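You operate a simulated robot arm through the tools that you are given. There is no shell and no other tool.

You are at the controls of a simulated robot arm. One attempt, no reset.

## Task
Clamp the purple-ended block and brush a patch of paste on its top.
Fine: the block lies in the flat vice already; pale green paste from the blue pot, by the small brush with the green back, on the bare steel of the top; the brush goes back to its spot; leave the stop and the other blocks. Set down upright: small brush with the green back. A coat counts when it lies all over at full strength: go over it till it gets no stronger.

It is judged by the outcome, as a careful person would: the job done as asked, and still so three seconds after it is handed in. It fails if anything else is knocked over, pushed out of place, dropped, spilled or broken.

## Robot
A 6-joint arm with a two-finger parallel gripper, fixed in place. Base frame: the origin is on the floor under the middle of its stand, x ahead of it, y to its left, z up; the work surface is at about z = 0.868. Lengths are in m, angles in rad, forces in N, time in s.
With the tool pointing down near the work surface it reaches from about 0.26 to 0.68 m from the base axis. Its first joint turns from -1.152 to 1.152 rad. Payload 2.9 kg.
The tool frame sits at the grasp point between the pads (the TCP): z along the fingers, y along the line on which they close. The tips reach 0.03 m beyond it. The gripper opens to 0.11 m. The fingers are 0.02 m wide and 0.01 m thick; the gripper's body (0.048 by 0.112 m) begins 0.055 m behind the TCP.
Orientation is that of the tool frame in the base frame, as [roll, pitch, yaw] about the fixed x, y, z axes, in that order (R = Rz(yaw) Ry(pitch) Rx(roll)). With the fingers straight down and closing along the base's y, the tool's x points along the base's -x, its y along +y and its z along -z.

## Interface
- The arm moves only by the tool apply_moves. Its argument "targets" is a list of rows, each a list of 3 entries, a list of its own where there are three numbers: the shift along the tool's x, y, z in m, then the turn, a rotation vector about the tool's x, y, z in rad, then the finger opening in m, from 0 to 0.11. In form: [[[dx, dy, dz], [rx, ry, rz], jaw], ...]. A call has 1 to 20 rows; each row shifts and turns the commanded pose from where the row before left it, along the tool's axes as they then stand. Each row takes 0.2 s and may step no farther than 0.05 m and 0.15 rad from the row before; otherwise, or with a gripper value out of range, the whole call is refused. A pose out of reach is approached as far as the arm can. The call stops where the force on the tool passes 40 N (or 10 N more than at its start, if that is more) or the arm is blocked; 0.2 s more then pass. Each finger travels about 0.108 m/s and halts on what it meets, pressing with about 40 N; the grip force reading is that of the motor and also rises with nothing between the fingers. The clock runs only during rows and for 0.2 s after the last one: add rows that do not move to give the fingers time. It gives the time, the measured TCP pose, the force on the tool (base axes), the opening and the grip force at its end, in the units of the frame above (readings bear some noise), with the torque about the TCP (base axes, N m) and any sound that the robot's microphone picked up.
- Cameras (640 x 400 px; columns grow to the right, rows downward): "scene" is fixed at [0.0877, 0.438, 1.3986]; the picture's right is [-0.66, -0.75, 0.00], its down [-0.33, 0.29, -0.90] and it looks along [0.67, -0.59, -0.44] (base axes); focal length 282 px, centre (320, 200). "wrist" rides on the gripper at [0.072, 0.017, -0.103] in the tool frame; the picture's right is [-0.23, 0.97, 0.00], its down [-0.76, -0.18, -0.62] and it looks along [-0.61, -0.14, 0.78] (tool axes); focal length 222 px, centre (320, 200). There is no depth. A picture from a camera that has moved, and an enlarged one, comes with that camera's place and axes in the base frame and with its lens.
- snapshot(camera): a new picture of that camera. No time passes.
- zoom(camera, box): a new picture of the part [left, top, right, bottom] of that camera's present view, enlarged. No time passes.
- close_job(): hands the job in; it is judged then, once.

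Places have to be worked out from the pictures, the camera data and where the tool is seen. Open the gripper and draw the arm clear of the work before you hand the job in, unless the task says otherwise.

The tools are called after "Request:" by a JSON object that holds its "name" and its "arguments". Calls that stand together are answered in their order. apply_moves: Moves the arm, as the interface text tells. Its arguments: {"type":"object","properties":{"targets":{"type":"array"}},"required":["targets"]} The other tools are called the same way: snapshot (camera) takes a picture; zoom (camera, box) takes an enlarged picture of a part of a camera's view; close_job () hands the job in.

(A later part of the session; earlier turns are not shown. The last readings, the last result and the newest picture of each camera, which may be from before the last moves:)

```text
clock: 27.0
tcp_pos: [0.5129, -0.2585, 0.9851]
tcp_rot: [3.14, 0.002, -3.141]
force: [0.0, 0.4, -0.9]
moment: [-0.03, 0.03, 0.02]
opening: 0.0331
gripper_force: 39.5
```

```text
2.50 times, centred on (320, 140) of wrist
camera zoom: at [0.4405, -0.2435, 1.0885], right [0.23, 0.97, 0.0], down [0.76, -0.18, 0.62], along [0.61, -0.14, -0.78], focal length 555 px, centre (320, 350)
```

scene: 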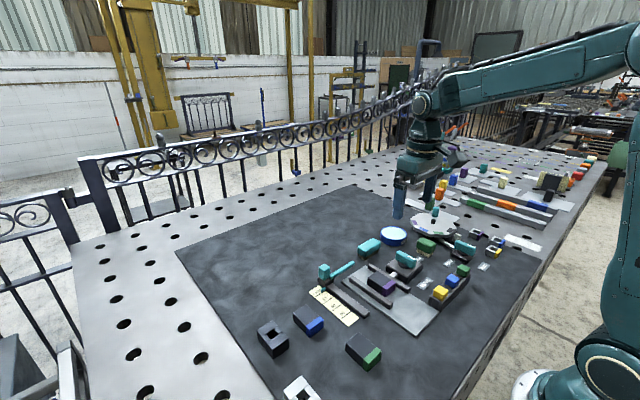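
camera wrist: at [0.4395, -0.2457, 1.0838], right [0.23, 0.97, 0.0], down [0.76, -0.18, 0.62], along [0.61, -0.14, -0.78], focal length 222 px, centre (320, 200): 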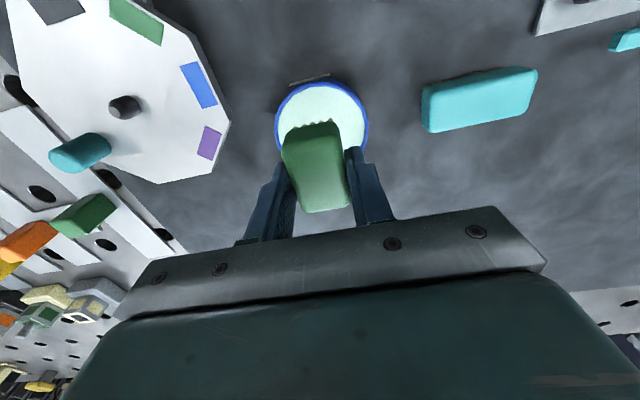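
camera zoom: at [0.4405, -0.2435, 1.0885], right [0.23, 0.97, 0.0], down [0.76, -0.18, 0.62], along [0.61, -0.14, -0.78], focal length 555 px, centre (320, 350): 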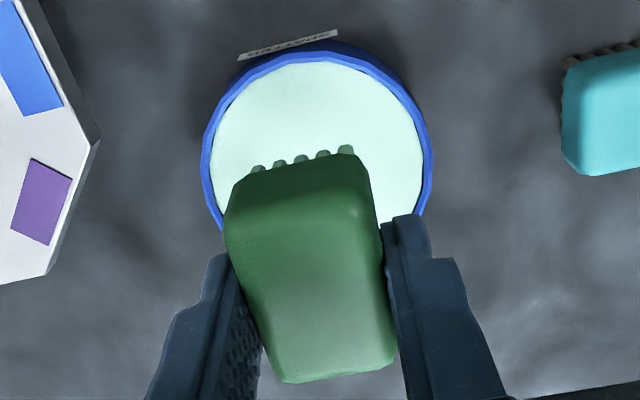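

Bristles carry pale green paste. I raise a little and carry the brush over the middle of the block's bare steel, still about 9 cm of TCP clearance, passing above the knob.

Request:
{"name": "apply_moves", "arguments": {"targets": [[[0, 0, -0.015], [0, 0, 0], 0.02], [[0.01743, 0.03725, 0], [0, 0, 0], 0.02], [[0.01743, 0.03725, 0], [0, 0, 0], 0.02], [[0.01743, 0.03725, 0], [0, 0, 0], 0.02], [[0.01743, 0.03725, 0], [0, 0, 0], 0.02], [[0.01743, 0.03725, 0], [0, 0, 0], 0.02], [[0.01743, 0.03725, 0], [0, 0, 0], 0.02], [[0, 0, 0], [0, 0, 0], 0.02], [[0, 0, 0.02], [0, 0, 0], 0.02], [[0, 0, 0.015], [0, 0, 0], 0.02], [[0, 0, 0], [0, 0, 0], 0.02]]}}

Request:
{"name": "zoom", "arguments": {"camera": "scene", "box": [340, 230, 440, 305]}}

Request:
{"name": "zoom", "arguments": {"camera": "wrist", "box": [240, 60, 400, 220]}}

```text
clock: 29.4
tcp_pos: [0.4086, -0.0372, 0.9663]
tcp_rot: [-3.139, 0.0, -3.142]
force: [0.3, -0.1, -1.0]
moment: [-0.03, -0.02, -0.03]
opening: 0.0332
gripper_force: 39.7
```

```text
5.33 times, centred on (390, 268) of scene
camera zoom: at [0.0877, 0.438, 1.3986], right [-0.66, -0.75, 0.0], down [-0.33, 0.29, -0.9], along [0.67, -0.59, -0.44], focal length 1501 px, centre (-53, -160)
```

zoom: 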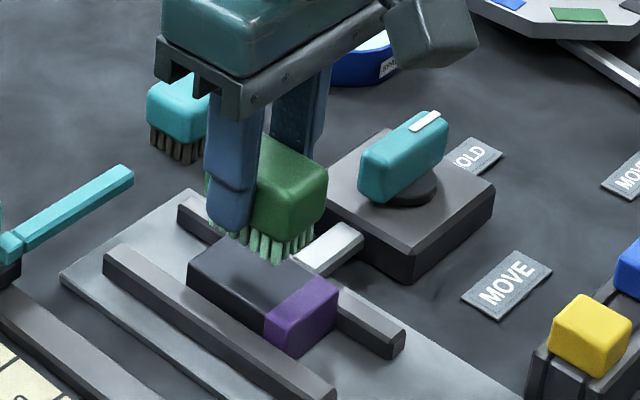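

```text
2.50 times, centred on (320, 140) of wrist
camera zoom: at [0.3364, -0.0228, 1.0687], right [0.23, 0.97, 0.0], down [0.76, -0.18, 0.62], along [0.61, -0.14, -0.78], focal length 555 px, centre (320, 350)
```

zoom: 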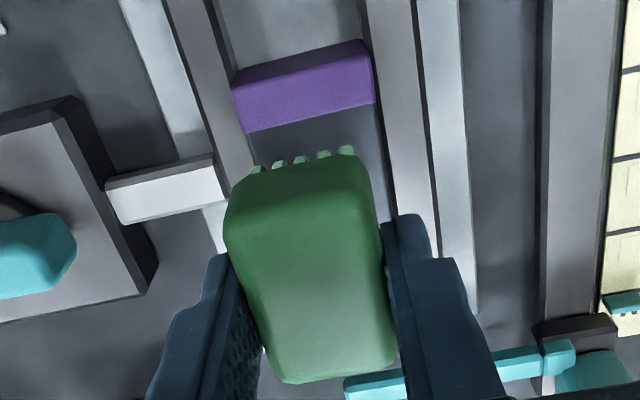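

The picture shows the purple edge about 26 mm to -x of the TCP and bristles reaching ~21 mm, so the bristles clear the purple; the block centre is ~3 mm to +y of the TCP. I shift +3 mm in y and lower gently until contact.

Request:
{"name": "apply_moves", "arguments": {"targets": [[[0, 0.003, 0], [0, 0, 0], 0.02], [[0, 0, 0.01], [0, 0, 0], 0.02], [[0, 0, 0.006], [0, 0, 0], 0.02], [[0, 0, 0.002], [0, 0, 0], 0.02], [[0, 0, 0.001], [0, 0, 0], 0.02], [[0, 0, 0], [0, 0, 0], 0.02]]}}

Request:
{"name": "zoom", "arguments": {"camera": "scene", "box": [340, 240, 440, 315]}}

Request:
{"name": "zoom", "arguments": {"camera": "wrist", "box": [240, 60, 400, 220]}}

```text
clock: 30.8
tcp_pos: [0.4081, -0.0339, 0.9459]
tcp_rot: [3.14, 0.001, 3.14]
force: [0.6, 0.2, -1.1]
moment: [0.0, 0.02, 0.02]
opening: 0.0331
gripper_force: 39.8
```

```text
5.33 times, centred on (390, 278) of scene
camera zoom: at [0.0877, 0.438, 1.3986], right [-0.66, -0.75, 0.0], down [-0.33, 0.29, -0.9], along [0.67, -0.59, -0.44], focal length 1501 px, centre (-53, -213)
```

zoom: 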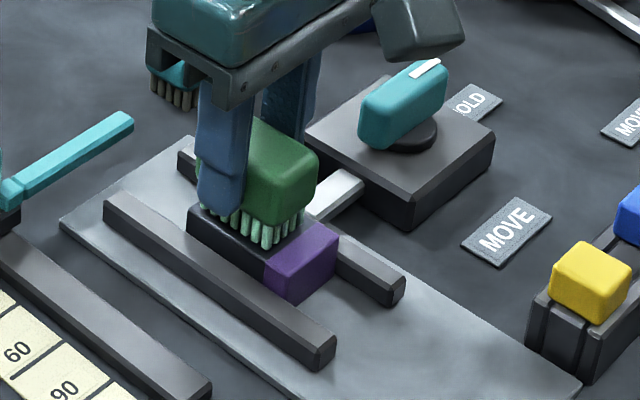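

```text
2.50 times, centred on (320, 140) of wrist
camera zoom: at [0.336, -0.0183, 1.0498], right [0.23, 0.97, 0.0], down [0.76, -0.18, 0.62], along [0.61, -0.14, -0.78], focal length 555 px, centre (320, 350)
```

zoom: 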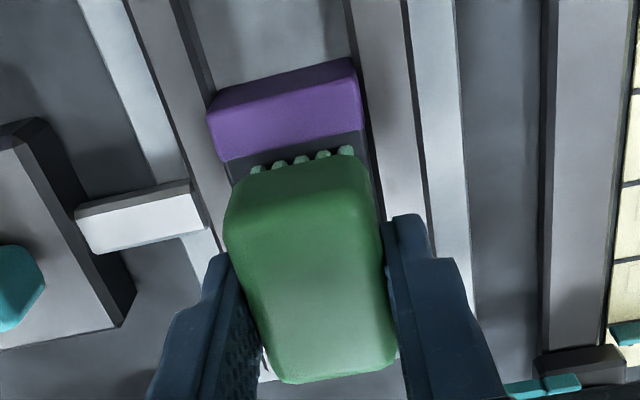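

No contact yet; the bristles are just above the steel with ~3 mm gap to the purple edge, spanning most of the width. I lower a further 2–3 mm to make contact.

Request:
{"name": "apply_moves", "arguments": {"targets": [[[0, 0, 0.001], [0, 0, 0], 0.02], [[0, 0, 0.001], [0, 0, 0], 0.02], [[0, 0, 0.001], [0, 0, 0], 0.02], [[0, 0, 0], [0, 0, 0], 0.02]]}}

```text
clock: 31.8
tcp_pos: [0.4087, -0.0331, 0.946]
tcp_rot: [3.14, 0.003, 3.14]
force: [-3.6, 0.4, 25.8]
moment: [-0.02, 0.16, 0.04]
opening: 0.0332
gripper_force: 40.0
```

Contact with 26 N. I ease up 1 mm and stroke gently in y within the block's width to spread the paste, then look.

Request:
{"name": "apply_moves", "arguments": {"targets": [[[0, -0.002, -0.001], [0, 0, 0], 0.02], [[0, -0.003, 0], [0, 0, 0], 0.02], [[0, -0.003, 0], [0, 0, 0], 0.02], [[0, 0.003, 0], [0, 0, 0], 0.02], [[0, 0.003, 0], [0, 0, 0], 0.02], [[0, 0.004, 0], [0, 0, 0], 0.02], [[0, 0.004, 0], [0, 0, 0], 0.02], [[0, -0.003, 0], [0, 0, 0], 0.02], [[0, -0.003, 0], [0, 0, 0], 0.02], [[0, 0, 0], [0, 0, 0], 0.02]]}}

Request:
{"name": "zoom", "arguments": {"camera": "wrist", "box": [240, 60, 400, 220]}}

Request:
{"name": "zoom", "arguments": {"camera": "scene", "box": [340, 240, 440, 315]}}

```text
clock: 34.0
tcp_pos: [0.4076, -0.0332, 0.944]
tcp_rot: [3.139, -0.001, -3.141]
force: [1.4, 6.7, 17.2]
moment: [0.22, -0.26, 0.09]
opening: 0.0333
gripper_force: 40.0
```

```text
2.50 times, centred on (320, 140) of wrist
camera zoom: at [0.3352, -0.0181, 1.047], right [0.23, 0.97, 0.0], down [0.76, -0.18, 0.62], along [0.61, -0.14, -0.78], focal length 555 px, centre (320, 350)
```

zoom: 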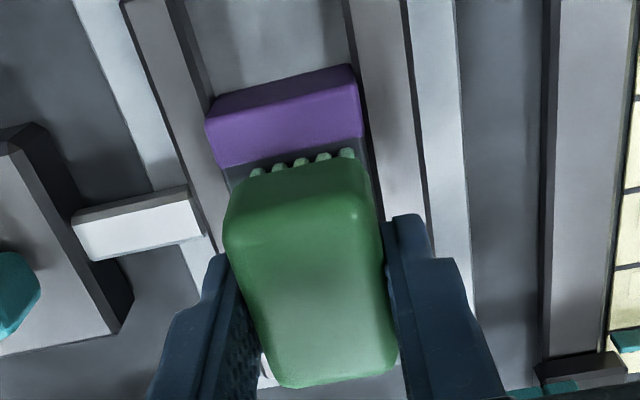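

```text
5.33 times, centred on (390, 278) of scene
camera zoom: at [0.0875, 0.4382, 1.3985], right [-0.66, -0.75, 0.0], down [-0.33, 0.29, -0.9], along [0.67, -0.59, -0.44], focal length 1501 px, centre (-53, -213)
```

zoom: 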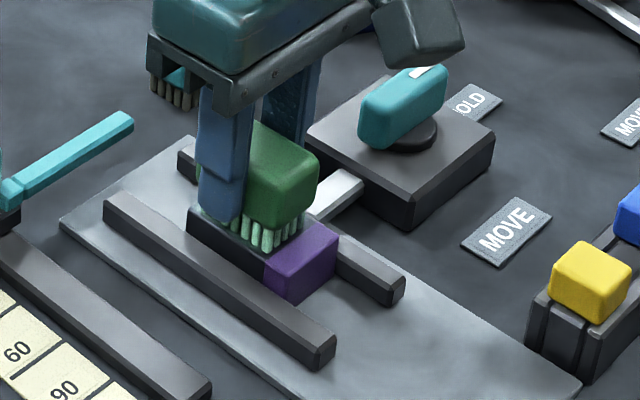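

I lift off to inspect the coat so far.

Request:
{"name": "apply_moves", "arguments": {"targets": [[[0, 0, -0.01], [0, 0, 0], 0.02], [[0, 0, -0.03], [0, 0, 0], 0.02], [[-0.03, 0, -0.02], [0, 0, 0], 0.02], [[-0.03, 0, 0], [0, 0, 0], 0.02], [[0, 0, 0], [0, 0, 0], 0.02]]}}

Request:
{"name": "zoom", "arguments": {"camera": "wrist", "box": [260, 50, 380, 150]}}

Request:
{"name": "zoom", "arguments": {"camera": "scene", "box": [350, 250, 420, 303]}}

Request:
{"name": "snapshot", "arguments": {"camera": "scene"}}

```text
clock: 35.2
tcp_pos: [0.4687, -0.0326, 1.0041]
tcp_rot: [-3.141, 0.001, -3.141]
force: [0.3, 0.3, -0.9]
moment: [-0.01, 0.01, 0.01]
opening: 0.0332
gripper_force: 39.9
```

```text
4.00 times, centred on (320, 100) of wrist
camera zoom: at [0.3954, -0.0176, 1.107], right [0.23, 0.97, 0.0], down [0.76, -0.18, 0.62], along [0.61, -0.14, -0.78], focal length 888 px, centre (320, 600)
```

zoom: 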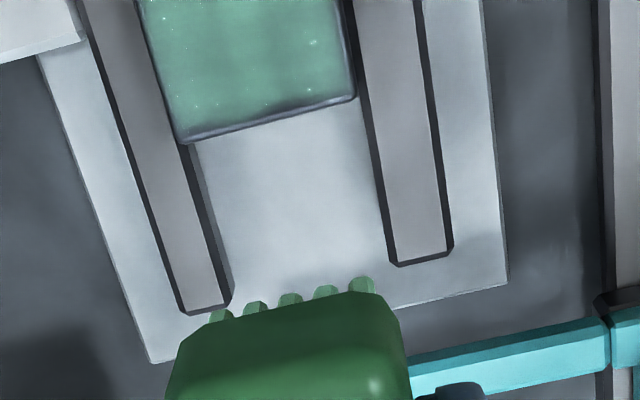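

```text
7.55 times, centred on (385, 276) of scene
camera zoom: at [0.0877, 0.438, 1.3986], right [-0.66, -0.75, 0.0], down [-0.33, 0.29, -0.9], along [0.67, -0.59, -0.44], focal length 2124 px, centre (-171, -377)
```

zoom: 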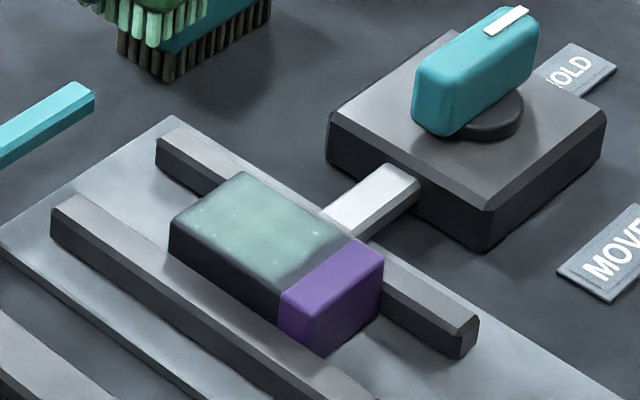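

```text
taken
```

scene: 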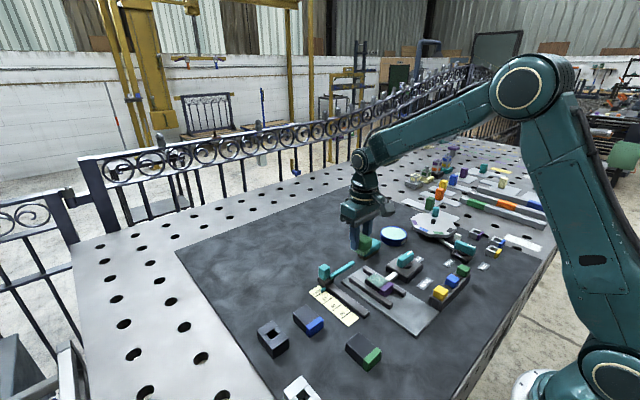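

A coat is forming but looks partly transparent. I step a bit further to +x to see the whole top from the wrist camera.

Request:
{"name": "apply_moves", "arguments": {"targets": [[[-0.01, 0, -0.03], [0, 0, 0], 0.02], [[0, 0, -0.03], [0, 0, 0], 0.02], [[0, 0, 0], [0, 0, 0], 0.02]]}}

Request:
{"name": "zoom", "arguments": {"camera": "wrist", "box": [260, 40, 380, 130]}}

Request:
{"name": "zoom", "arguments": {"camera": "scene", "box": [360, 265, 405, 300]}}

```text
clock: 36.0
tcp_pos: [0.4774, -0.0318, 1.0632]
tcp_rot: [3.14, 0.0, -3.142]
force: [0.7, -1.2, -0.8]
moment: [0.03, -0.03, -0.01]
opening: 0.0332
gripper_force: 39.7
```

```text
4.44 times, centred on (320, 85) of wrist
camera zoom: at [0.405, -0.0174, 1.1675], right [0.23, 0.97, 0.0], down [0.76, -0.18, 0.62], along [0.61, -0.14, -0.78], focal length 987 px, centre (320, 711)
```

zoom: 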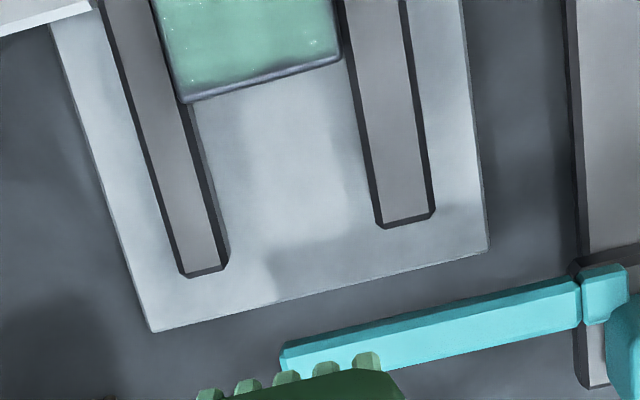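

```text
11.43 times, centred on (382, 282) of scene
camera zoom: at [0.0877, 0.438, 1.3986], right [-0.66, -0.75, 0.0], down [-0.33, 0.29, -0.9], along [0.67, -0.59, -0.44], focal length 3217 px, centre (-394, -743)
```

zoom: 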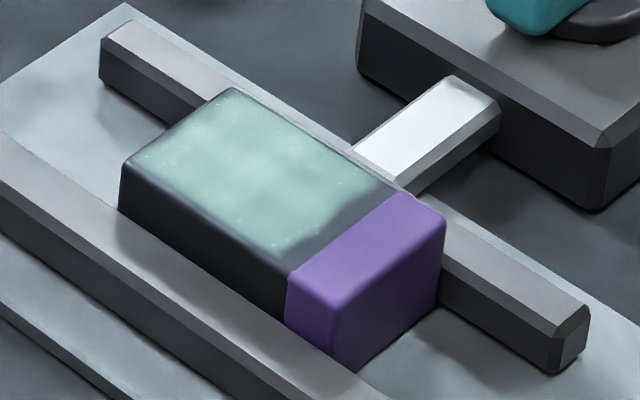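

The coat is even but thin, with a bare strip along the +y edge and next to the purple. I go back for a second pass, 3 mm closer to the purple and reaching further to +y.

Request:
{"name": "apply_moves", "arguments": {"targets": [[[0.035, 0, 0.02], [0, 0, 0], 0.02], [[0.038, 0, 0.02], [0, 0, 0], 0.02], [[0, 0, 0.03], [0, 0, 0], 0.02], [[0, 0, 0.03], [0, 0, 0], 0.02], [[0, 0, 0], [0, 0, 0], 0.02], [[0, 0, 0.012], [0, 0, 0], 0.02], [[0, 0, 0.005], [0, 0, 0], 0.02], [[0, 0, 0.002], [0, 0, 0], 0.02], [[0, 0, 0.001], [0, 0, 0], 0.02], [[0, 0, 0], [0, 0, 0], 0.02]]}}

Request:
{"name": "zoom", "arguments": {"camera": "wrist", "box": [260, 80, 380, 180]}}

```text
clock: 38.2
tcp_pos: [0.4063, -0.0331, 0.9438]
tcp_rot: [3.141, 0.001, 3.141]
force: [-0.3, 0.7, -0.2]
moment: [-0.03, 0.01, -0.01]
opening: 0.0332
gripper_force: 40.1
```

```text
4.00 times, centred on (320, 130) of wrist
camera zoom: at [0.3327, -0.0183, 1.0472], right [0.23, 0.97, 0.0], down [0.76, -0.18, 0.62], along [0.61, -0.14, -0.78], focal length 888 px, centre (320, 480)
```

zoom: 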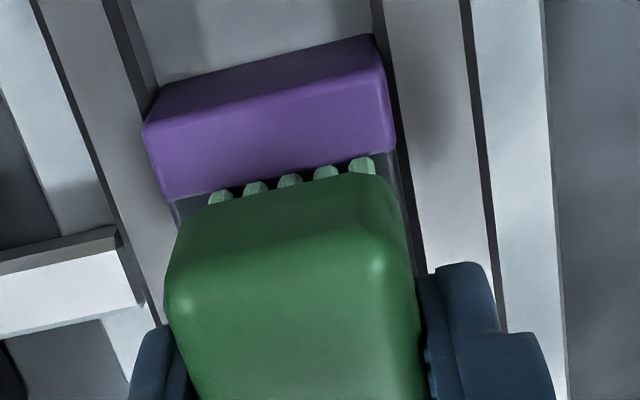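

Bristle edge is right at the purple line, but no contact force yet. I back off 0.5 mm from the purple, lower 2 mm and read the force.

Request:
{"name": "apply_moves", "arguments": {"targets": [[[-0.0005, 0, 0.001], [0, 0, 0], 0.02], [[0, 0, 0.001], [0, 0, 0], 0.02], [[0, 0, 0], [0, 0, 0], 0.02]]}}

```text
clock: 39.0
tcp_pos: [0.405, -0.0315, 0.944]
tcp_rot: [-3.14, 0.003, -3.14]
force: [-6.8, 3.0, 27.9]
moment: [0.1, 0.21, 0.02]
opening: 0.0334
gripper_force: 39.8
```

Contact at 28 N. I ease 0.7 mm and stroke along y over the full width, several times.

Request:
{"name": "apply_moves", "arguments": {"targets": [[[0, 0.002, -0.0007], [0, 0, 0], 0.02], [[0, 0.003, 0], [0, 0, 0], 0.02], [[0, 0.003, 0], [0, 0, 0], 0.02], [[0, 0.002, 0], [0, 0, 0], 0.02], [[0, -0.003, 0], [0, 0, 0], 0.02], [[0, -0.003, 0], [0, 0, 0], 0.02], [[0, -0.003, 0], [0, 0, 0], 0.02], [[0, -0.003, 0], [0, 0, 0], 0.02], [[0, -0.003, 0], [0, 0, 0], 0.02], [[0, -0.002, 0], [0, 0, 0], 0.02], [[0, 0.003, 0], [0, 0, 0], 0.02], [[0, 0.003, 0], [0, 0, 0], 0.02], [[0, 0.003, 0], [0, 0, 0], 0.02], [[0, 0.003, 0], [0, 0, 0], 0.02], [[0, 0.003, 0], [0, 0, 0], 0.02], [[0, 0.002, 0], [0, 0, 0], 0.02], [[0, -0.003, 0], [0, 0, 0], 0.02], [[0, -0.003, 0], [0, 0, 0], 0.02], [[0, -0.004, 0], [0, 0, 0], 0.02], [[0, 0, 0], [0, 0, 0], 0.02]]}}

Request:
{"name": "zoom", "arguments": {"camera": "wrist", "box": [260, 80, 380, 180]}}

Request:
{"name": "zoom", "arguments": {"camera": "scene", "box": [350, 250, 420, 303]}}

```text
clock: 43.2
tcp_pos: [0.4058, -0.0327, 0.9436]
tcp_rot: [3.141, -0.001, -3.142]
force: [-1.0, 0.9, 2.7]
moment: [0.05, -0.01, 0.0]
opening: 0.0332
gripper_force: 39.3
```

```text
4.00 times, centred on (320, 130) of wrist
camera zoom: at [0.3333, -0.0185, 1.0463], right [0.23, 0.97, 0.0], down [0.76, -0.18, 0.62], along [0.61, -0.14, -0.78], focal length 888 px, centre (320, 480)
```

zoom: 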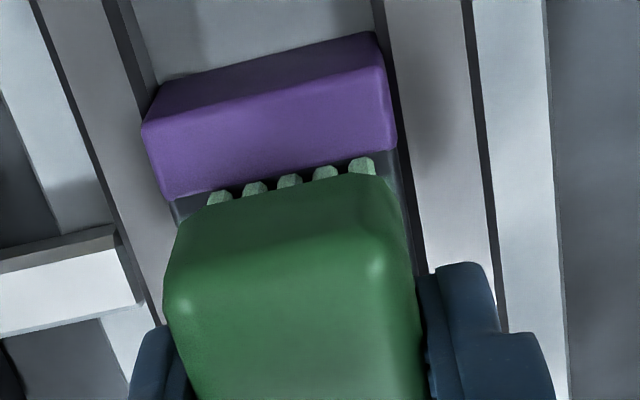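

```text
7.55 times, centred on (385, 276) of scene
camera zoom: at [0.0877, 0.438, 1.3986], right [-0.66, -0.75, 0.0], down [-0.33, 0.29, -0.9], along [0.67, -0.59, -0.44], focal length 2124 px, centre (-171, -377)
```

zoom: 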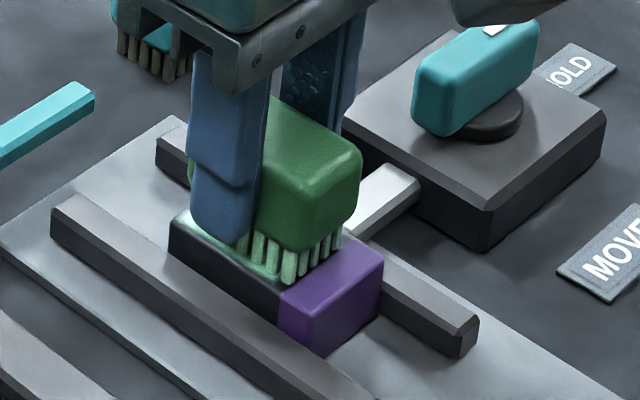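

Pressing eased to 3 N, so the brush probably slid up ~2 mm in the grip; I'll keep the pressure lower from now on. I lift off and inspect the coat.

Request:
{"name": "apply_moves", "arguments": {"targets": [[[0, 0, -0.01], [0, 0, 0], 0.02], [[0, 0, -0.04], [0, 0, 0], 0.02], [[-0.04, 0, -0.02], [0, 0, 0], 0.02], [[-0.04, 0, 0], [0, 0, 0], 0.02], [[-0.01, 0, 0], [0, 0, 0], 0.02], [[0, 0, 0], [0, 0, 0], 0.02]]}}

Request:
{"name": "zoom", "arguments": {"camera": "wrist", "box": [250, 0, 370, 100]}}

Request:
{"name": "zoom", "arguments": {"camera": "scene", "box": [360, 265, 405, 300]}}

Request:
{"name": "zoom", "arguments": {"camera": "scene", "box": [330, 215, 390, 260]}}

```text
clock: 44.6
tcp_pos: [0.4948, -0.0355, 1.0129]
tcp_rot: [3.142, 0.0, 3.141]
force: [-0.7, -0.4, -0.3]
moment: [0.0, -0.01, -0.03]
opening: 0.0332
gripper_force: 40.3
```

```text
4.00 times, centred on (310, 50) of wrist
camera zoom: at [0.4225, -0.0194, 1.1159], right [0.23, 0.97, 0.0], down [0.76, -0.18, 0.62], along [0.61, -0.14, -0.78], focal length 888 px, centre (360, 800)
```

zoom: 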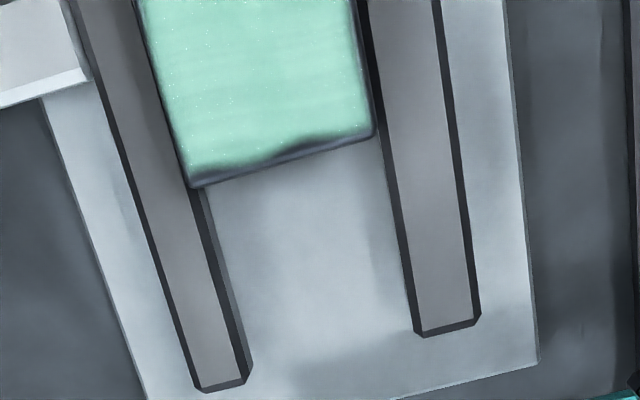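

```text
11.43 times, centred on (382, 282) of scene
camera zoom: at [0.0877, 0.438, 1.3986], right [-0.66, -0.75, 0.0], down [-0.33, 0.29, -0.9], along [0.67, -0.59, -0.44], focal length 3217 px, centre (-394, -743)
```

zoom: 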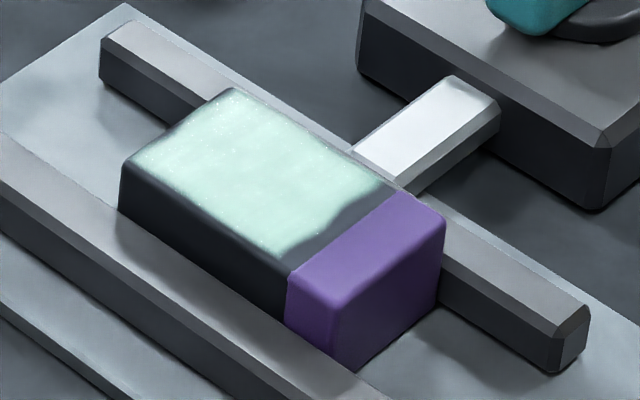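

```text
8.89 times, centred on (360, 238) of scene
camera zoom: at [0.0877, 0.438, 1.3986], right [-0.66, -0.75, 0.0], down [-0.33, 0.29, -0.9], along [0.67, -0.59, -0.44], focal length 2502 px, centre (-36, -133)
```

zoom: 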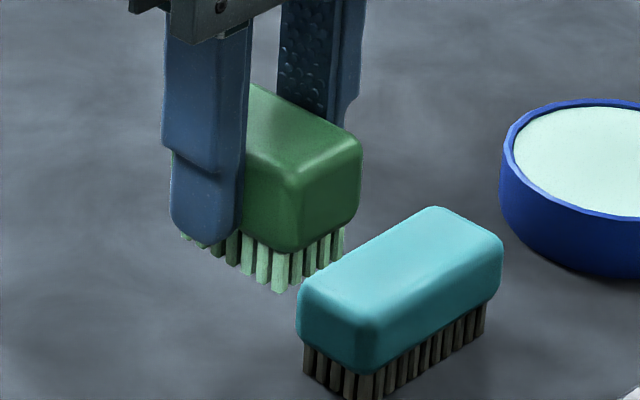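

The coat is now bright mint, but strips remain next to the purple, at the +x end and along the +y edge. I move to see the entire top from the wrist camera.

Request:
{"name": "apply_moves", "arguments": {"targets": [[[0.035, 0, -0.01], [0, 0, 0], 0.02], [[0, 0, 0], [0, 0, 0], 0.02]]}}

Request:
{"name": "zoom", "arguments": {"camera": "wrist", "box": [260, 10, 380, 110]}}

Request:
{"name": "zoom", "arguments": {"camera": "wrist", "box": [280, 30, 360, 100]}}

```text
clock: 45.2
tcp_pos: [0.4601, -0.0333, 1.0217]
tcp_rot: [3.14, 0.0, -3.141]
force: [0.4, 0.0, 0.2]
moment: [-0.01, 0.01, -0.02]
opening: 0.0328
gripper_force: 40.2
```

```text
4.00 times, centred on (320, 60) of wrist
camera zoom: at [0.3876, -0.0189, 1.125], right [0.23, 0.97, 0.0], down [0.76, -0.18, 0.62], along [0.61, -0.14, -0.78], focal length 888 px, centre (320, 760)
```

zoom: 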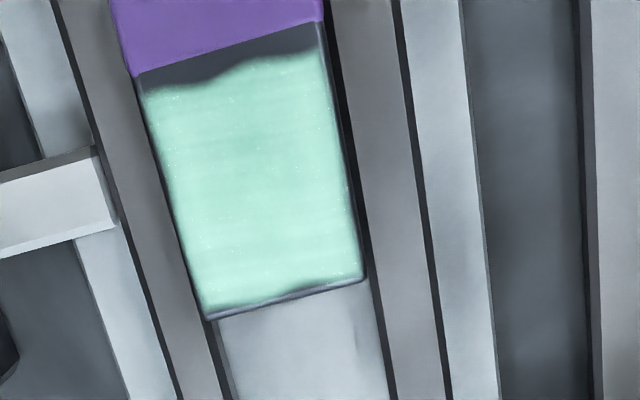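

```text
5.71 times, centred on (320, 65) of wrist
camera zoom: at [0.3876, -0.0189, 1.125], right [0.23, 0.97, 0.0], down [0.76, -0.18, 0.62], along [0.61, -0.14, -0.78], focal length 1269 px, centre (320, 971)
```

zoom: 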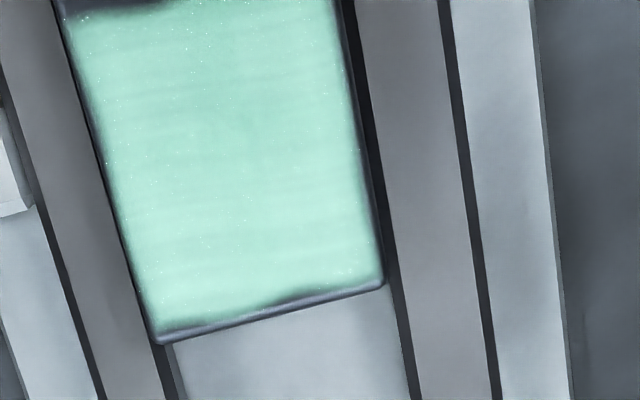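

The coat is nearly complete; only a 4–6 mm strip by the purple line and a thin wavy bit at the +x end are missing. I fetch more paste first, approaching the pot surface gently this time.

Request:
{"name": "apply_moves", "arguments": {"targets": [[[-0.00875, -0.0378, 0], [0, 0, 0], 0.02], [[-0.00875, -0.0378, 0], [0, 0, 0], 0.02], [[-0.00875, -0.0378, 0], [0, 0, 0], 0.02], [[-0.00875, -0.0378, 0], [0, 0, 0], 0.02], [[-0.00875, -0.0378, 0], [0, 0, 0], 0.02], [[-0.00875, -0.0378, 0], [0, 0, 0], 0.02], [[0, 0, 0.02], [0, 0, 0], 0.02], [[0, 0, 0.03], [0, 0, 0], 0.02], [[0, 0, 0.022], [0, 0, 0], 0.02], [[0, 0, 0.008], [0, 0, 0], 0.02], [[0, 0, 0.004], [0, 0, 0], 0.02], [[0, 0, 0.002], [0, 0, 0], 0.02], [[0, 0, 0], [0, 0, 0], 0.02]]}}

Request:
{"name": "zoom", "arguments": {"camera": "scene", "box": [345, 190, 445, 265]}}

Request:
{"name": "zoom", "arguments": {"camera": "wrist", "box": [240, 60, 400, 220]}}

```text
clock: 48.0
tcp_pos: [0.5125, -0.2609, 0.9359]
tcp_rot: [3.141, 0.001, 3.141]
force: [-0.1, 0.4, -1.1]
moment: [0.0, -0.01, 0.03]
opening: 0.033
gripper_force: 39.7
```

```text
5.33 times, centred on (395, 228) of scene
camera zoom: at [0.0877, 0.438, 1.3986], right [-0.66, -0.75, 0.0], down [-0.33, 0.29, -0.9], along [0.67, -0.59, -0.44], focal length 1501 px, centre (-80, 53)
```

zoom: 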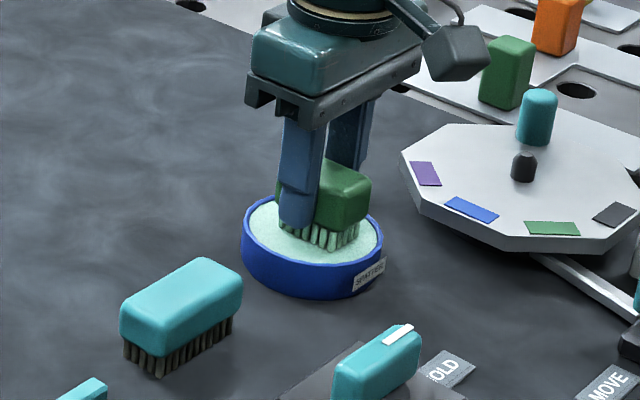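

```text
2.50 times, centred on (320, 140) of wrist
camera zoom: at [0.4417, -0.2453, 1.039], right [0.23, 0.97, 0.0], down [0.76, -0.18, 0.62], along [0.61, -0.14, -0.78], focal length 555 px, centre (320, 350)
```

zoom: 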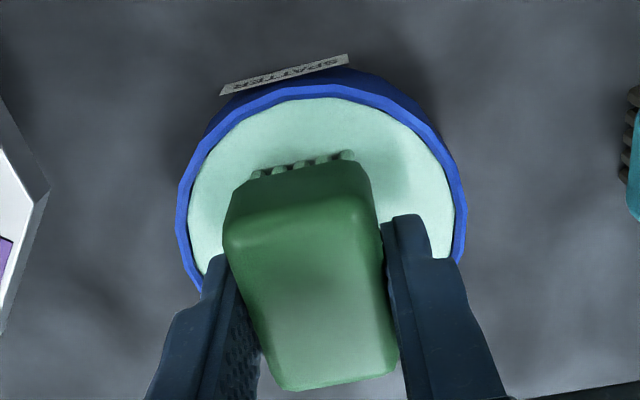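

Just above the paste. I lower in 1 mm steps to get a light contact.

Request:
{"name": "apply_moves", "arguments": {"targets": [[[0, 0, 0.001], [0, 0, 0], 0.02], [[0, 0, 0.001], [0, 0, 0], 0.02], [[0, 0, 0], [0, 0, 0], 0.02]]}}

```text
clock: 48.8
tcp_pos: [0.5146, -0.2598, 0.9352]
tcp_rot: [-3.139, 0.004, 3.141]
force: [-3.1, 1.6, 14.2]
moment: [0.08, -0.03, 0.01]
opening: 0.0331
gripper_force: 39.5
```

14 N on the paste, but the moment shows the load sits on the +x side, so the brush is pitched slightly; I will tilt the tool about -0.02 rad to bring its -x bristles down. I lift and carry back over the block.

Request:
{"name": "apply_moves", "arguments": {"targets": [[[0, 0, -0.005], [0, 0, 0], 0.02], [[0, 0, -0.03], [0, 0, 0], 0.02], [[0, 0, -0.04], [0, 0, 0], 0.02], [[0.0181, 0.0378, 0], [0, 0, 0], 0.02], [[0.0181, 0.0378, 0], [0, 0, 0], 0.02], [[0.0181, 0.0378, 0], [0, 0, 0], 0.02], [[0.0181, 0.0378, 0], [0, 0, 0], 0.02], [[0.0181, 0.0378, 0], [0, 0, 0], 0.02], [[0.0181, 0.0377, 0], [0, 0, 0], 0.02], [[0, 0, 0.03], [0, -0.02, 0], 0.02], [[0, 0, 0.02], [0, 0, 0], 0.02], [[0, 0, 0], [0, 0, 0], 0.02]]}}

Request:
{"name": "zoom", "arguments": {"camera": "wrist", "box": [240, 60, 400, 220]}}

Request:
{"name": "zoom", "arguments": {"camera": "scene", "box": [350, 230, 430, 290]}}

```text
clock: 51.4
tcp_pos: [0.4052, -0.0341, 0.9606]
tcp_rot: [-3.142, 0.021, 3.139]
force: [-0.3, -0.1, -0.7]
moment: [-0.04, 0.01, -0.03]
opening: 0.033
gripper_force: 40.2
```

```text
2.50 times, centred on (320, 140) of wrist
camera zoom: at [0.3304, -0.0189, 1.0618], right [0.23, 0.97, 0.01], down [0.75, -0.18, 0.64], along [0.62, -0.14, -0.77], focal length 555 px, centre (320, 350)
```

zoom: 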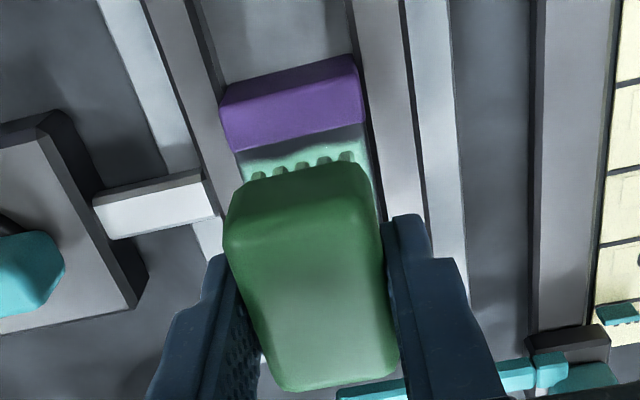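

```text
6.67 times, centred on (390, 260) of scene
camera zoom: at [0.0877, 0.438, 1.3986], right [-0.66, -0.75, 0.0], down [-0.33, 0.29, -0.9], along [0.67, -0.59, -0.44], focal length 1876 px, centre (-147, -200)
```

zoom: 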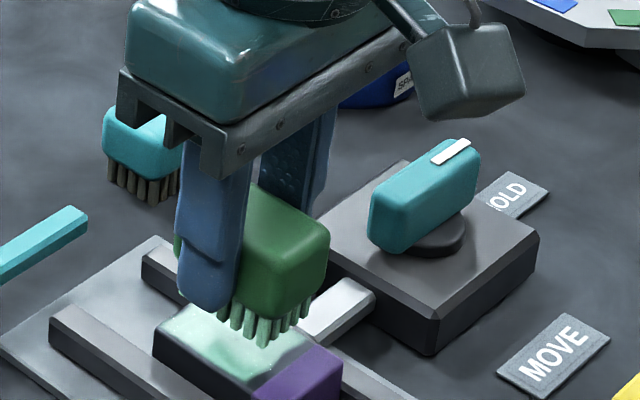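

Aligned with the -x side of the brush slightly down. I lower in small steps to light contact at this x (bristle edge at the purple line).

Request:
{"name": "apply_moves", "arguments": {"targets": [[[0, 0, 0.01], [0, 0, 0], 0.02], [[0, 0, 0.004], [0, 0, 0], 0.02], [[0, 0, 0.0015], [0, 0, 0], 0.02], [[0, 0, 0.001], [0, 0, 0], 0.02], [[0, 0, 0], [0, 0, 0], 0.02]]}}

Request:
{"name": "zoom", "arguments": {"camera": "wrist", "box": [260, 80, 380, 180]}}

```text
clock: 52.6
tcp_pos: [0.4049, -0.0339, 0.9431]
tcp_rot: [3.141, 0.021, 3.141]
force: [-1.9, -0.6, 5.0]
moment: [-0.05, 0.2, 0.0]
opening: 0.0332
gripper_force: 39.8
```

```text
4.00 times, centred on (320, 130) of wrist
camera zoom: at [0.3306, -0.0183, 1.045], right [0.23, 0.97, 0.0], down [0.75, -0.18, 0.64], along [0.62, -0.14, -0.77], focal length 888 px, centre (320, 480)
```

zoom: 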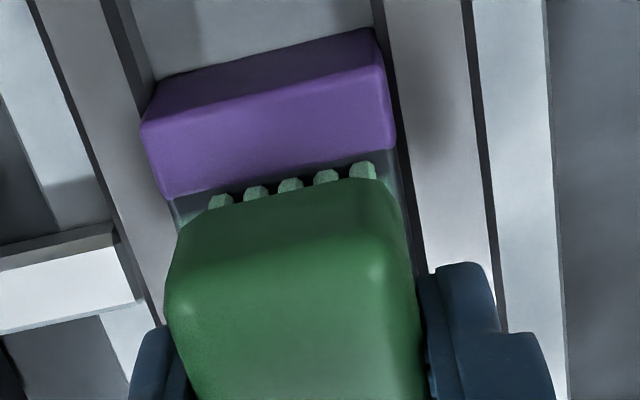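

Light contact (5 N) now on the -x edge, with ~1.3 mm to the purple line. I move 0.8 mm closer, press slightly more, and stroke along y.

Request:
{"name": "apply_moves", "arguments": {"targets": [[[0.0008, 0.002, 0.0005], [0, 0, 0], 0.02], [[0, 0.003, 0], [0, 0, 0], 0.02], [[0, 0.003, 0], [0, 0, 0], 0.02], [[0, 0.001, 0], [0, 0, 0], 0.02], [[0, -0.003, 0], [0, 0, 0], 0.02], [[0, -0.003, 0], [0, 0, 0], 0.02], [[0, -0.003, 0], [0, 0, 0], 0.02], [[0, -0.003, 0], [0, 0, 0], 0.02], [[0, -0.003, 0], [0, 0, 0], 0.02], [[0, -0.002, 0], [0, 0, 0], 0.02], [[0, 0.003, 0], [0, 0, 0], 0.02], [[0, 0.003, 0], [0, 0, 0], 0.02], [[0, 0.003, 0], [0, 0, 0], 0.02], [[0, 0.003, 0], [0, 0, 0], 0.02], [[0, 0.003, 0], [0, 0, 0], 0.02], [[0, 0.002, 0], [0, 0, 0], 0.02], [[0, -0.003, 0], [0, 0, 0], 0.02], [[0, -0.003, 0], [0, 0, 0], 0.02], [[0, -0.003, 0], [0, 0, 0], 0.02], [[0, 0, 0], [0, 0, 0], 0.02]]}}

Request:
{"name": "zoom", "arguments": {"camera": "wrist", "box": [260, 80, 380, 180]}}

```text
clock: 56.8
tcp_pos: [0.405, -0.0329, 0.9439]
tcp_rot: [-3.14, 0.019, 3.141]
force: [-2.5, 2.3, 4.7]
moment: [0.04, 0.17, -0.01]
opening: 0.0333
gripper_force: 39.7
```

```text
4.00 times, centred on (320, 130) of wrist
camera zoom: at [0.3299, -0.0189, 1.0447], right [0.23, 0.97, 0.0], down [0.75, -0.18, 0.64], along [0.62, -0.14, -0.77], focal length 888 px, centre (320, 480)
```

zoom: 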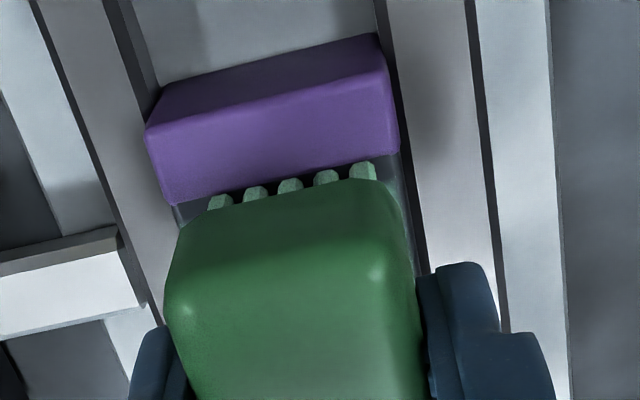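

Bristles ran right along the purple line. I lift off and inspect again.

Request:
{"name": "apply_moves", "arguments": {"targets": [[[0, 0, -0.01], [0, 0, 0], 0.02], [[0, 0, -0.04], [0, 0, 0], 0.02], [[-0.03, 0, -0.02], [0, 0, 0], 0.02], [[-0.026, 0, -0.005], [0, 0, 0], 0.02], [[0, 0, 0], [0, 0, 0], 0.02]]}}

Request:
{"name": "zoom", "arguments": {"camera": "wrist", "box": [260, 10, 380, 110]}}

Request:
{"name": "zoom", "arguments": {"camera": "scene", "box": [360, 265, 405, 300]}}

```text
clock: 58.0
tcp_pos: [0.462, -0.0331, 1.0206]
tcp_rot: [3.141, 0.021, -3.141]
force: [-0.2, 0.4, -0.1]
moment: [0.04, 0.04, -0.03]
opening: 0.033
gripper_force: 40.2
```

```text
4.00 times, centred on (320, 60) of wrist
camera zoom: at [0.3868, -0.0188, 1.1218], right [0.23, 0.97, 0.01], down [0.75, -0.18, 0.64], along [0.62, -0.14, -0.77], focal length 888 px, centre (320, 760)
```

zoom: 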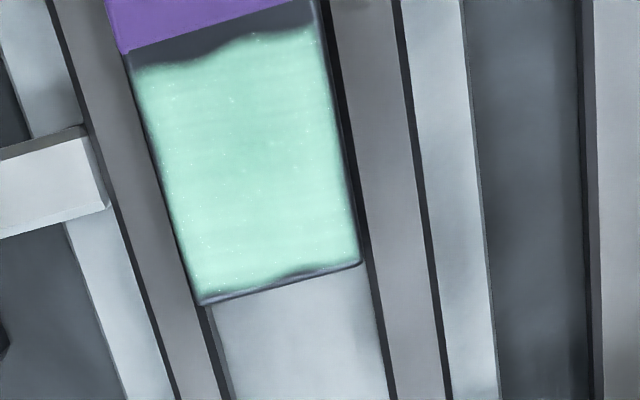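

```text
11.43 times, centred on (382, 282) of scene
camera zoom: at [0.0877, 0.438, 1.3986], right [-0.66, -0.75, 0.0], down [-0.33, 0.29, -0.9], along [0.67, -0.59, -0.44], focal length 3217 px, centre (-394, -743)
```

zoom: 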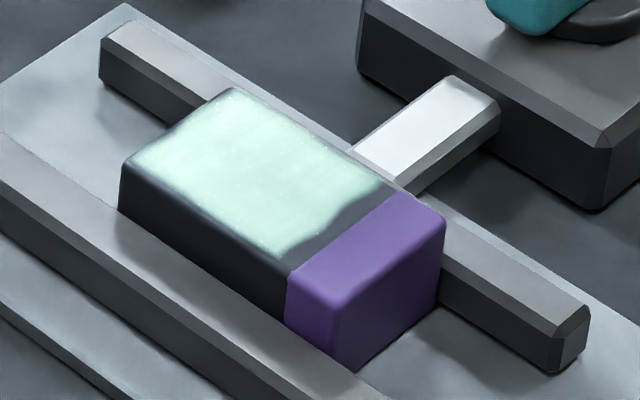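

The outline of the coat has not changed though I brushed right up to the purple, so its outline seems to be the patch itself; what matters is strength. I zoom in on the coat's tone to compare before and after another full pass.

Request:
{"name": "zoom", "arguments": {"camera": "wrist", "box": [285, 15, 355, 90]}}

Request:
{"name": "zoom", "arguments": {"camera": "scene", "box": [366, 270, 398, 294]}}

Request:
{"name": "zoom", "arguments": {"camera": "scene", "box": [330, 215, 410, 275]}}

```text
5.33 times, centred on (320, 52) of wrist
camera zoom: at [0.3868, -0.0188, 1.1218], right [0.23, 0.97, 0.01], down [0.75, -0.18, 0.64], along [0.62, -0.14, -0.77], focal length 1185 px, centre (320, 987)
```

zoom: 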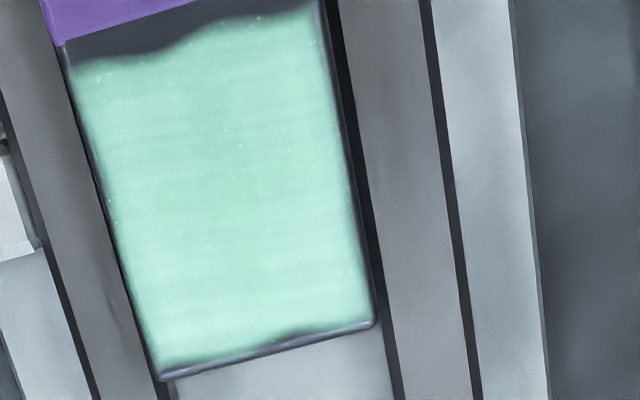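

```text
16.00 times, centred on (382, 282) of scene
camera zoom: at [0.0877, 0.438, 1.3986], right [-0.66, -0.75, 0.0], down [-0.33, 0.29, -0.9], along [0.67, -0.59, -0.44], focal length 4504 px, centre (-672, -1112)
```

zoom: 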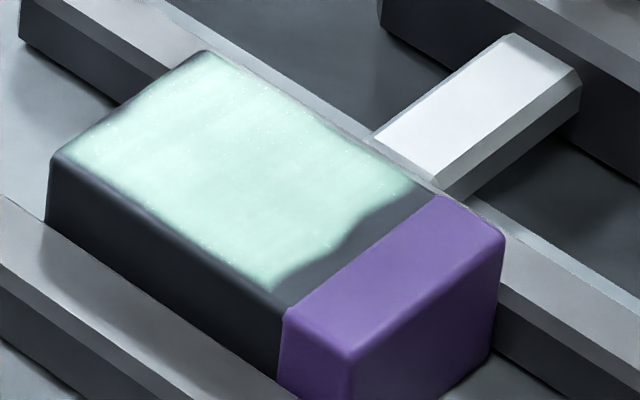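

```text
6.67 times, centred on (370, 245) of scene
camera zoom: at [0.0877, 0.438, 1.3986], right [-0.66, -0.75, 0.0], down [-0.33, 0.29, -0.9], along [0.67, -0.59, -0.44], focal length 1876 px, centre (-13, -100)
```

zoom: 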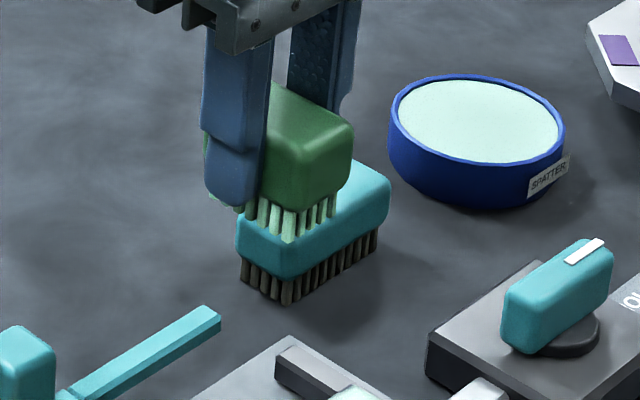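

The patch looks even. I make one more full pass with lighter tilt, centred on the patch, to see whether it gets any stronger.

Request:
{"name": "apply_moves", "arguments": {"targets": [[[0.027, -0.001, 0.02], [0, 0.008, 0], 0.02], [[0.027, 0, 0.02], [0, 0, 0], 0.02], [[0, 0, 0.02], [0, 0, 0], 0.02], [[0, 0, 0.01], [0, 0, 0], 0.02], [[0, 0, 0], [0, 0, 0], 0.02], [[0, 0, 0.004], [0, 0, 0], 0.02], [[0, 0, 0.002], [0, 0, 0], 0.02], [[0, 0, 0.001], [0, 0, 0], 0.02], [[0, 0, 0], [0, 0, 0], 0.02]]}}

Request:
{"name": "zoom", "arguments": {"camera": "wrist", "box": [260, 80, 380, 180]}}

```text
clock: 60.0
tcp_pos: [0.4057, -0.0344, 0.9418]
tcp_rot: [3.141, 0.015, 3.141]
force: [-3.9, 1.8, 27.0]
moment: [0.05, 0.4, -0.02]
opening: 0.0332
gripper_force: 40.2
```

```text
4.00 times, centred on (320, 130) of wrist
camera zoom: at [0.3326, -0.0198, 1.0442], right [0.23, 0.97, 0.0], down [0.75, -0.18, 0.63], along [0.62, -0.14, -0.77], focal length 888 px, centre (320, 480)
```

zoom: 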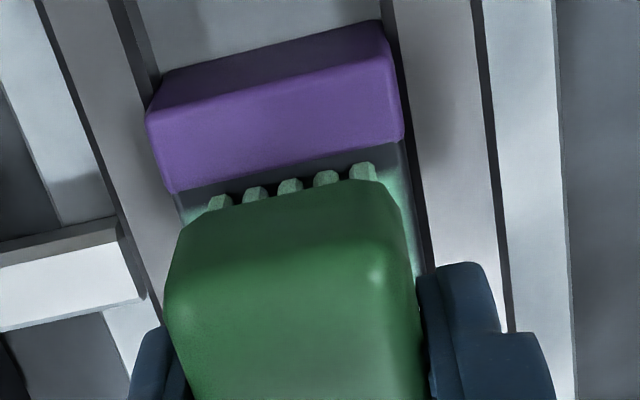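

Contact at 27 N; I back off 1 mm and stroke over the full width with small x shifts.

Request:
{"name": "apply_moves", "arguments": {"targets": [[[0, 0.002, -0.001], [0, 0, 0], 0.02], [[0, 0.003, 0], [0, 0, 0], 0.02], [[0, 0.003, 0], [0, 0, 0], 0.02], [[-0.002, 0, 0], [0, 0, 0], 0.02], [[0, -0.003, 0], [0, 0, 0], 0.02], [[0, -0.003, 0], [0, 0, 0], 0.02], [[0, -0.003, 0], [0, 0, 0], 0.02], [[0, -0.003, 0], [0, 0, 0], 0.02], [[0, -0.003, 0], [0, 0, 0], 0.02], [[-0.002, 0, 0], [0, 0, 0], 0.02], [[0, 0.003, 0], [0, 0, 0], 0.02], [[0, 0.003, 0], [0, 0, 0], 0.02], [[0, 0.003, 0], [0, 0, 0], 0.02], [[0, 0.003, 0], [0, 0, 0], 0.02], [[0, 0.003, 0], [0, 0, 0], 0.02], [[0.003, 0, 0], [0, 0, 0], 0.02], [[0, -0.003, 0], [0, 0, 0], 0.02], [[0, -0.003, 0], [0, 0, 0], 0.02], [[0, -0.003, 0], [0, 0, 0], 0.02], [[0, -0.003, 0], [0, 0, 0], 0.02]]}}

```text
clock: 64.2
tcp_pos: [0.4075, -0.0364, 0.9434]
tcp_rot: [3.142, 0.012, 3.141]
force: [-0.3, 3.0, 5.2]
moment: [0.09, 0.0, 0.01]
opening: 0.0331
gripper_force: 39.8
```

Light contact stayed throughout. I finish with one more sweep across, then lift and look.

Request:
{"name": "apply_moves", "arguments": {"targets": [[[0, -0.002, 0.0003], [0, 0, 0], 0.02], [[0, 0.003, 0], [0, 0, 0], 0.02], [[0, 0.003, 0], [0, 0, 0], 0.02], [[0, 0.003, 0], [0, 0, 0], 0.02], [[0, 0.003, 0], [0, 0, 0], 0.02], [[0, 0.003, 0], [0, 0, 0], 0.02], [[0.002, 0, 0], [0, 0, 0], 0.02], [[0, -0.003, 0], [0, 0, 0], 0.02], [[0, -0.003, 0], [0, 0, 0], 0.02], [[0, -0.003, 0], [0, 0, 0], 0.02], [[0, 0, 0], [0, 0, 0], 0.02], [[0, 0, -0.01], [0, 0, 0], 0.02], [[0, 0, -0.04], [0, 0, 0], 0.02], [[-0.03, 0, -0.02], [0, 0, 0], 0.02], [[-0.024, 0, -0.005], [0, 0, 0], 0.02], [[0, 0, 0], [0, 0, 0], 0.02]]}}

Request:
{"name": "zoom", "arguments": {"camera": "wrist", "box": [285, 15, 355, 90]}}

Request:
{"name": "zoom", "arguments": {"camera": "scene", "box": [366, 270, 398, 294]}}

```text
clock: 67.6
tcp_pos: [0.4572, -0.0337, 1.0182]
tcp_rot: [-3.14, 0.012, 3.14]
force: [-0.2, 0.0, -0.5]
moment: [0.03, 0.01, 0.01]
opening: 0.0332
gripper_force: 40.4
```

```text
5.33 times, centred on (320, 52) of wrist
camera zoom: at [0.3845, -0.0195, 1.1203], right [0.23, 0.97, 0.0], down [0.75, -0.18, 0.63], along [0.62, -0.14, -0.77], focal length 1185 px, centre (320, 987)
```

zoom: 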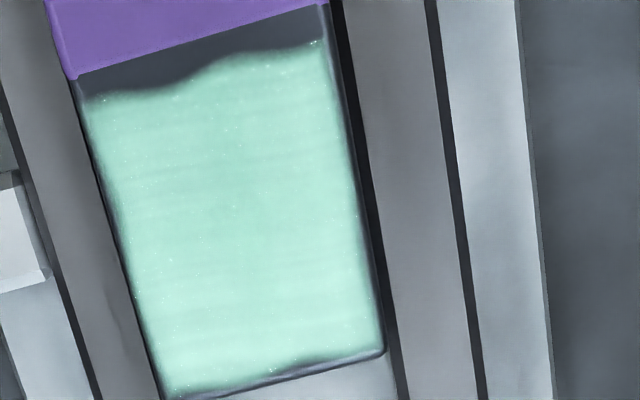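

```text
16.00 times, centred on (382, 282) of scene
camera zoom: at [0.0877, 0.438, 1.3986], right [-0.66, -0.75, 0.0], down [-0.33, 0.29, -0.9], along [0.67, -0.59, -0.44], focal length 4504 px, centre (-672, -1112)
```

zoom: 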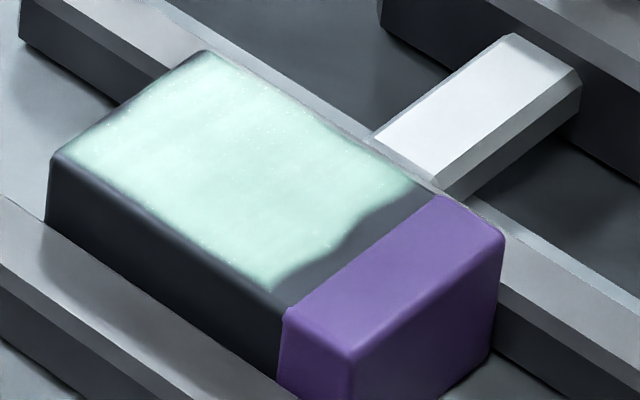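

Tone and outline are unchanged from before this pass, so the coat has stopped getting stronger. I compare its tone with the paste in the pot and check that nothing else got smeared.

Request:
{"name": "zoom", "arguments": {"camera": "scene", "box": [360, 215, 460, 300]}}

Request:
{"name": "snapshot", "arguments": {"camera": "wrist"}}

```text
4.71 times, centred on (410, 258) of scene
camera zoom: at [0.0877, 0.438, 1.3986], right [-0.66, -0.75, 0.0], down [-0.33, 0.29, -0.9], along [0.67, -0.59, -0.44], focal length 1325 px, centre (-104, -71)
```

zoom: 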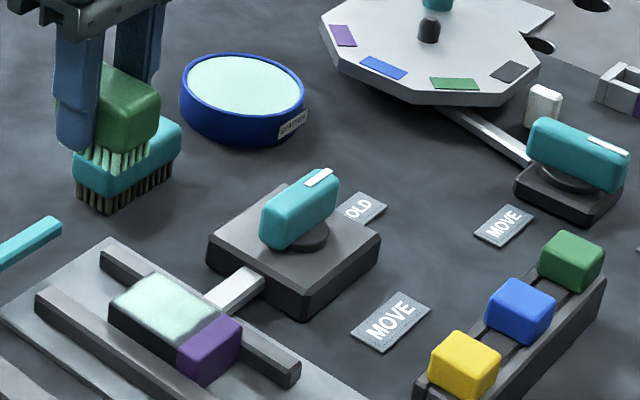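

```text
taken
camera wrist: at [0.3845, -0.0195, 1.1203], right [0.23, 0.97, 0.0], down [0.75, -0.18, 0.63], along [0.62, -0.14, -0.77], focal length 222 px, centre (320, 200)
```

wrist: 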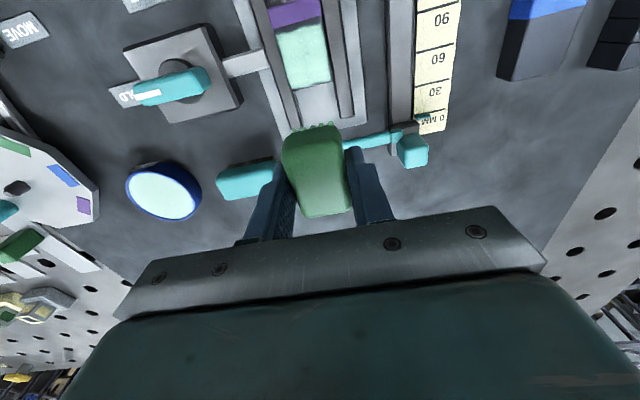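

The tones match the pot's paste and everything else is untouched. To be sure the outline really is complete, I do a harmless test pass shifted 6 mm towards the free +x end (away from the purple) and see whether the small wavy margin there fills in.

Request:
{"name": "apply_moves", "arguments": {"targets": [[[0.02, 0, 0.02], [0, 0, 0], 0.02], [[0.023, 0, 0.02], [0, 0, 0], 0.02], [[0, 0, 0.02], [0, 0, 0], 0.02], [[0, 0, 0.008], [0, 0, 0], 0.02], [[0, 0, 0], [0, 0, 0], 0.02], [[0, 0, 0.004], [0, 0, 0], 0.02], [[0, 0, 0.001], [0, 0, 0], 0.02], [[0, 0, 0.001], [0, 0, 0], 0.02], [[0, 0, 0], [0, 0, 0], 0.02]]}}

Request:
{"name": "zoom", "arguments": {"camera": "wrist", "box": [260, 80, 380, 180]}}

```text
clock: 69.6
tcp_pos: [0.4157, -0.0346, 0.944]
tcp_rot: [-3.141, 0.012, 3.141]
force: [-0.1, 0.0, -1.0]
moment: [0.01, 0.01, 0.03]
opening: 0.033
gripper_force: 39.8
```

```text
4.00 times, centred on (320, 130) of wrist
camera zoom: at [0.3426, -0.0193, 1.0459], right [0.23, 0.97, 0.0], down [0.75, -0.18, 0.63], along [0.62, -0.14, -0.77], focal length 888 px, centre (320, 480)
```

zoom: 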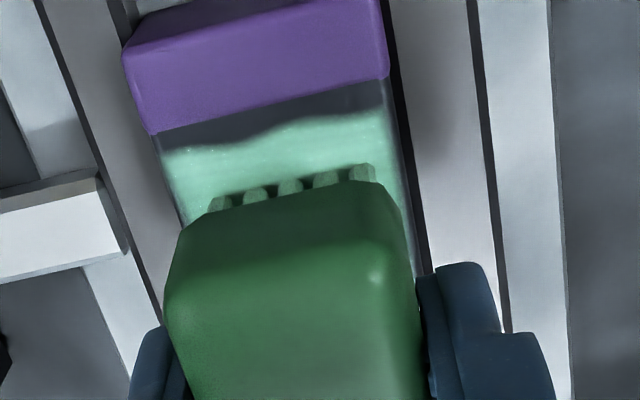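

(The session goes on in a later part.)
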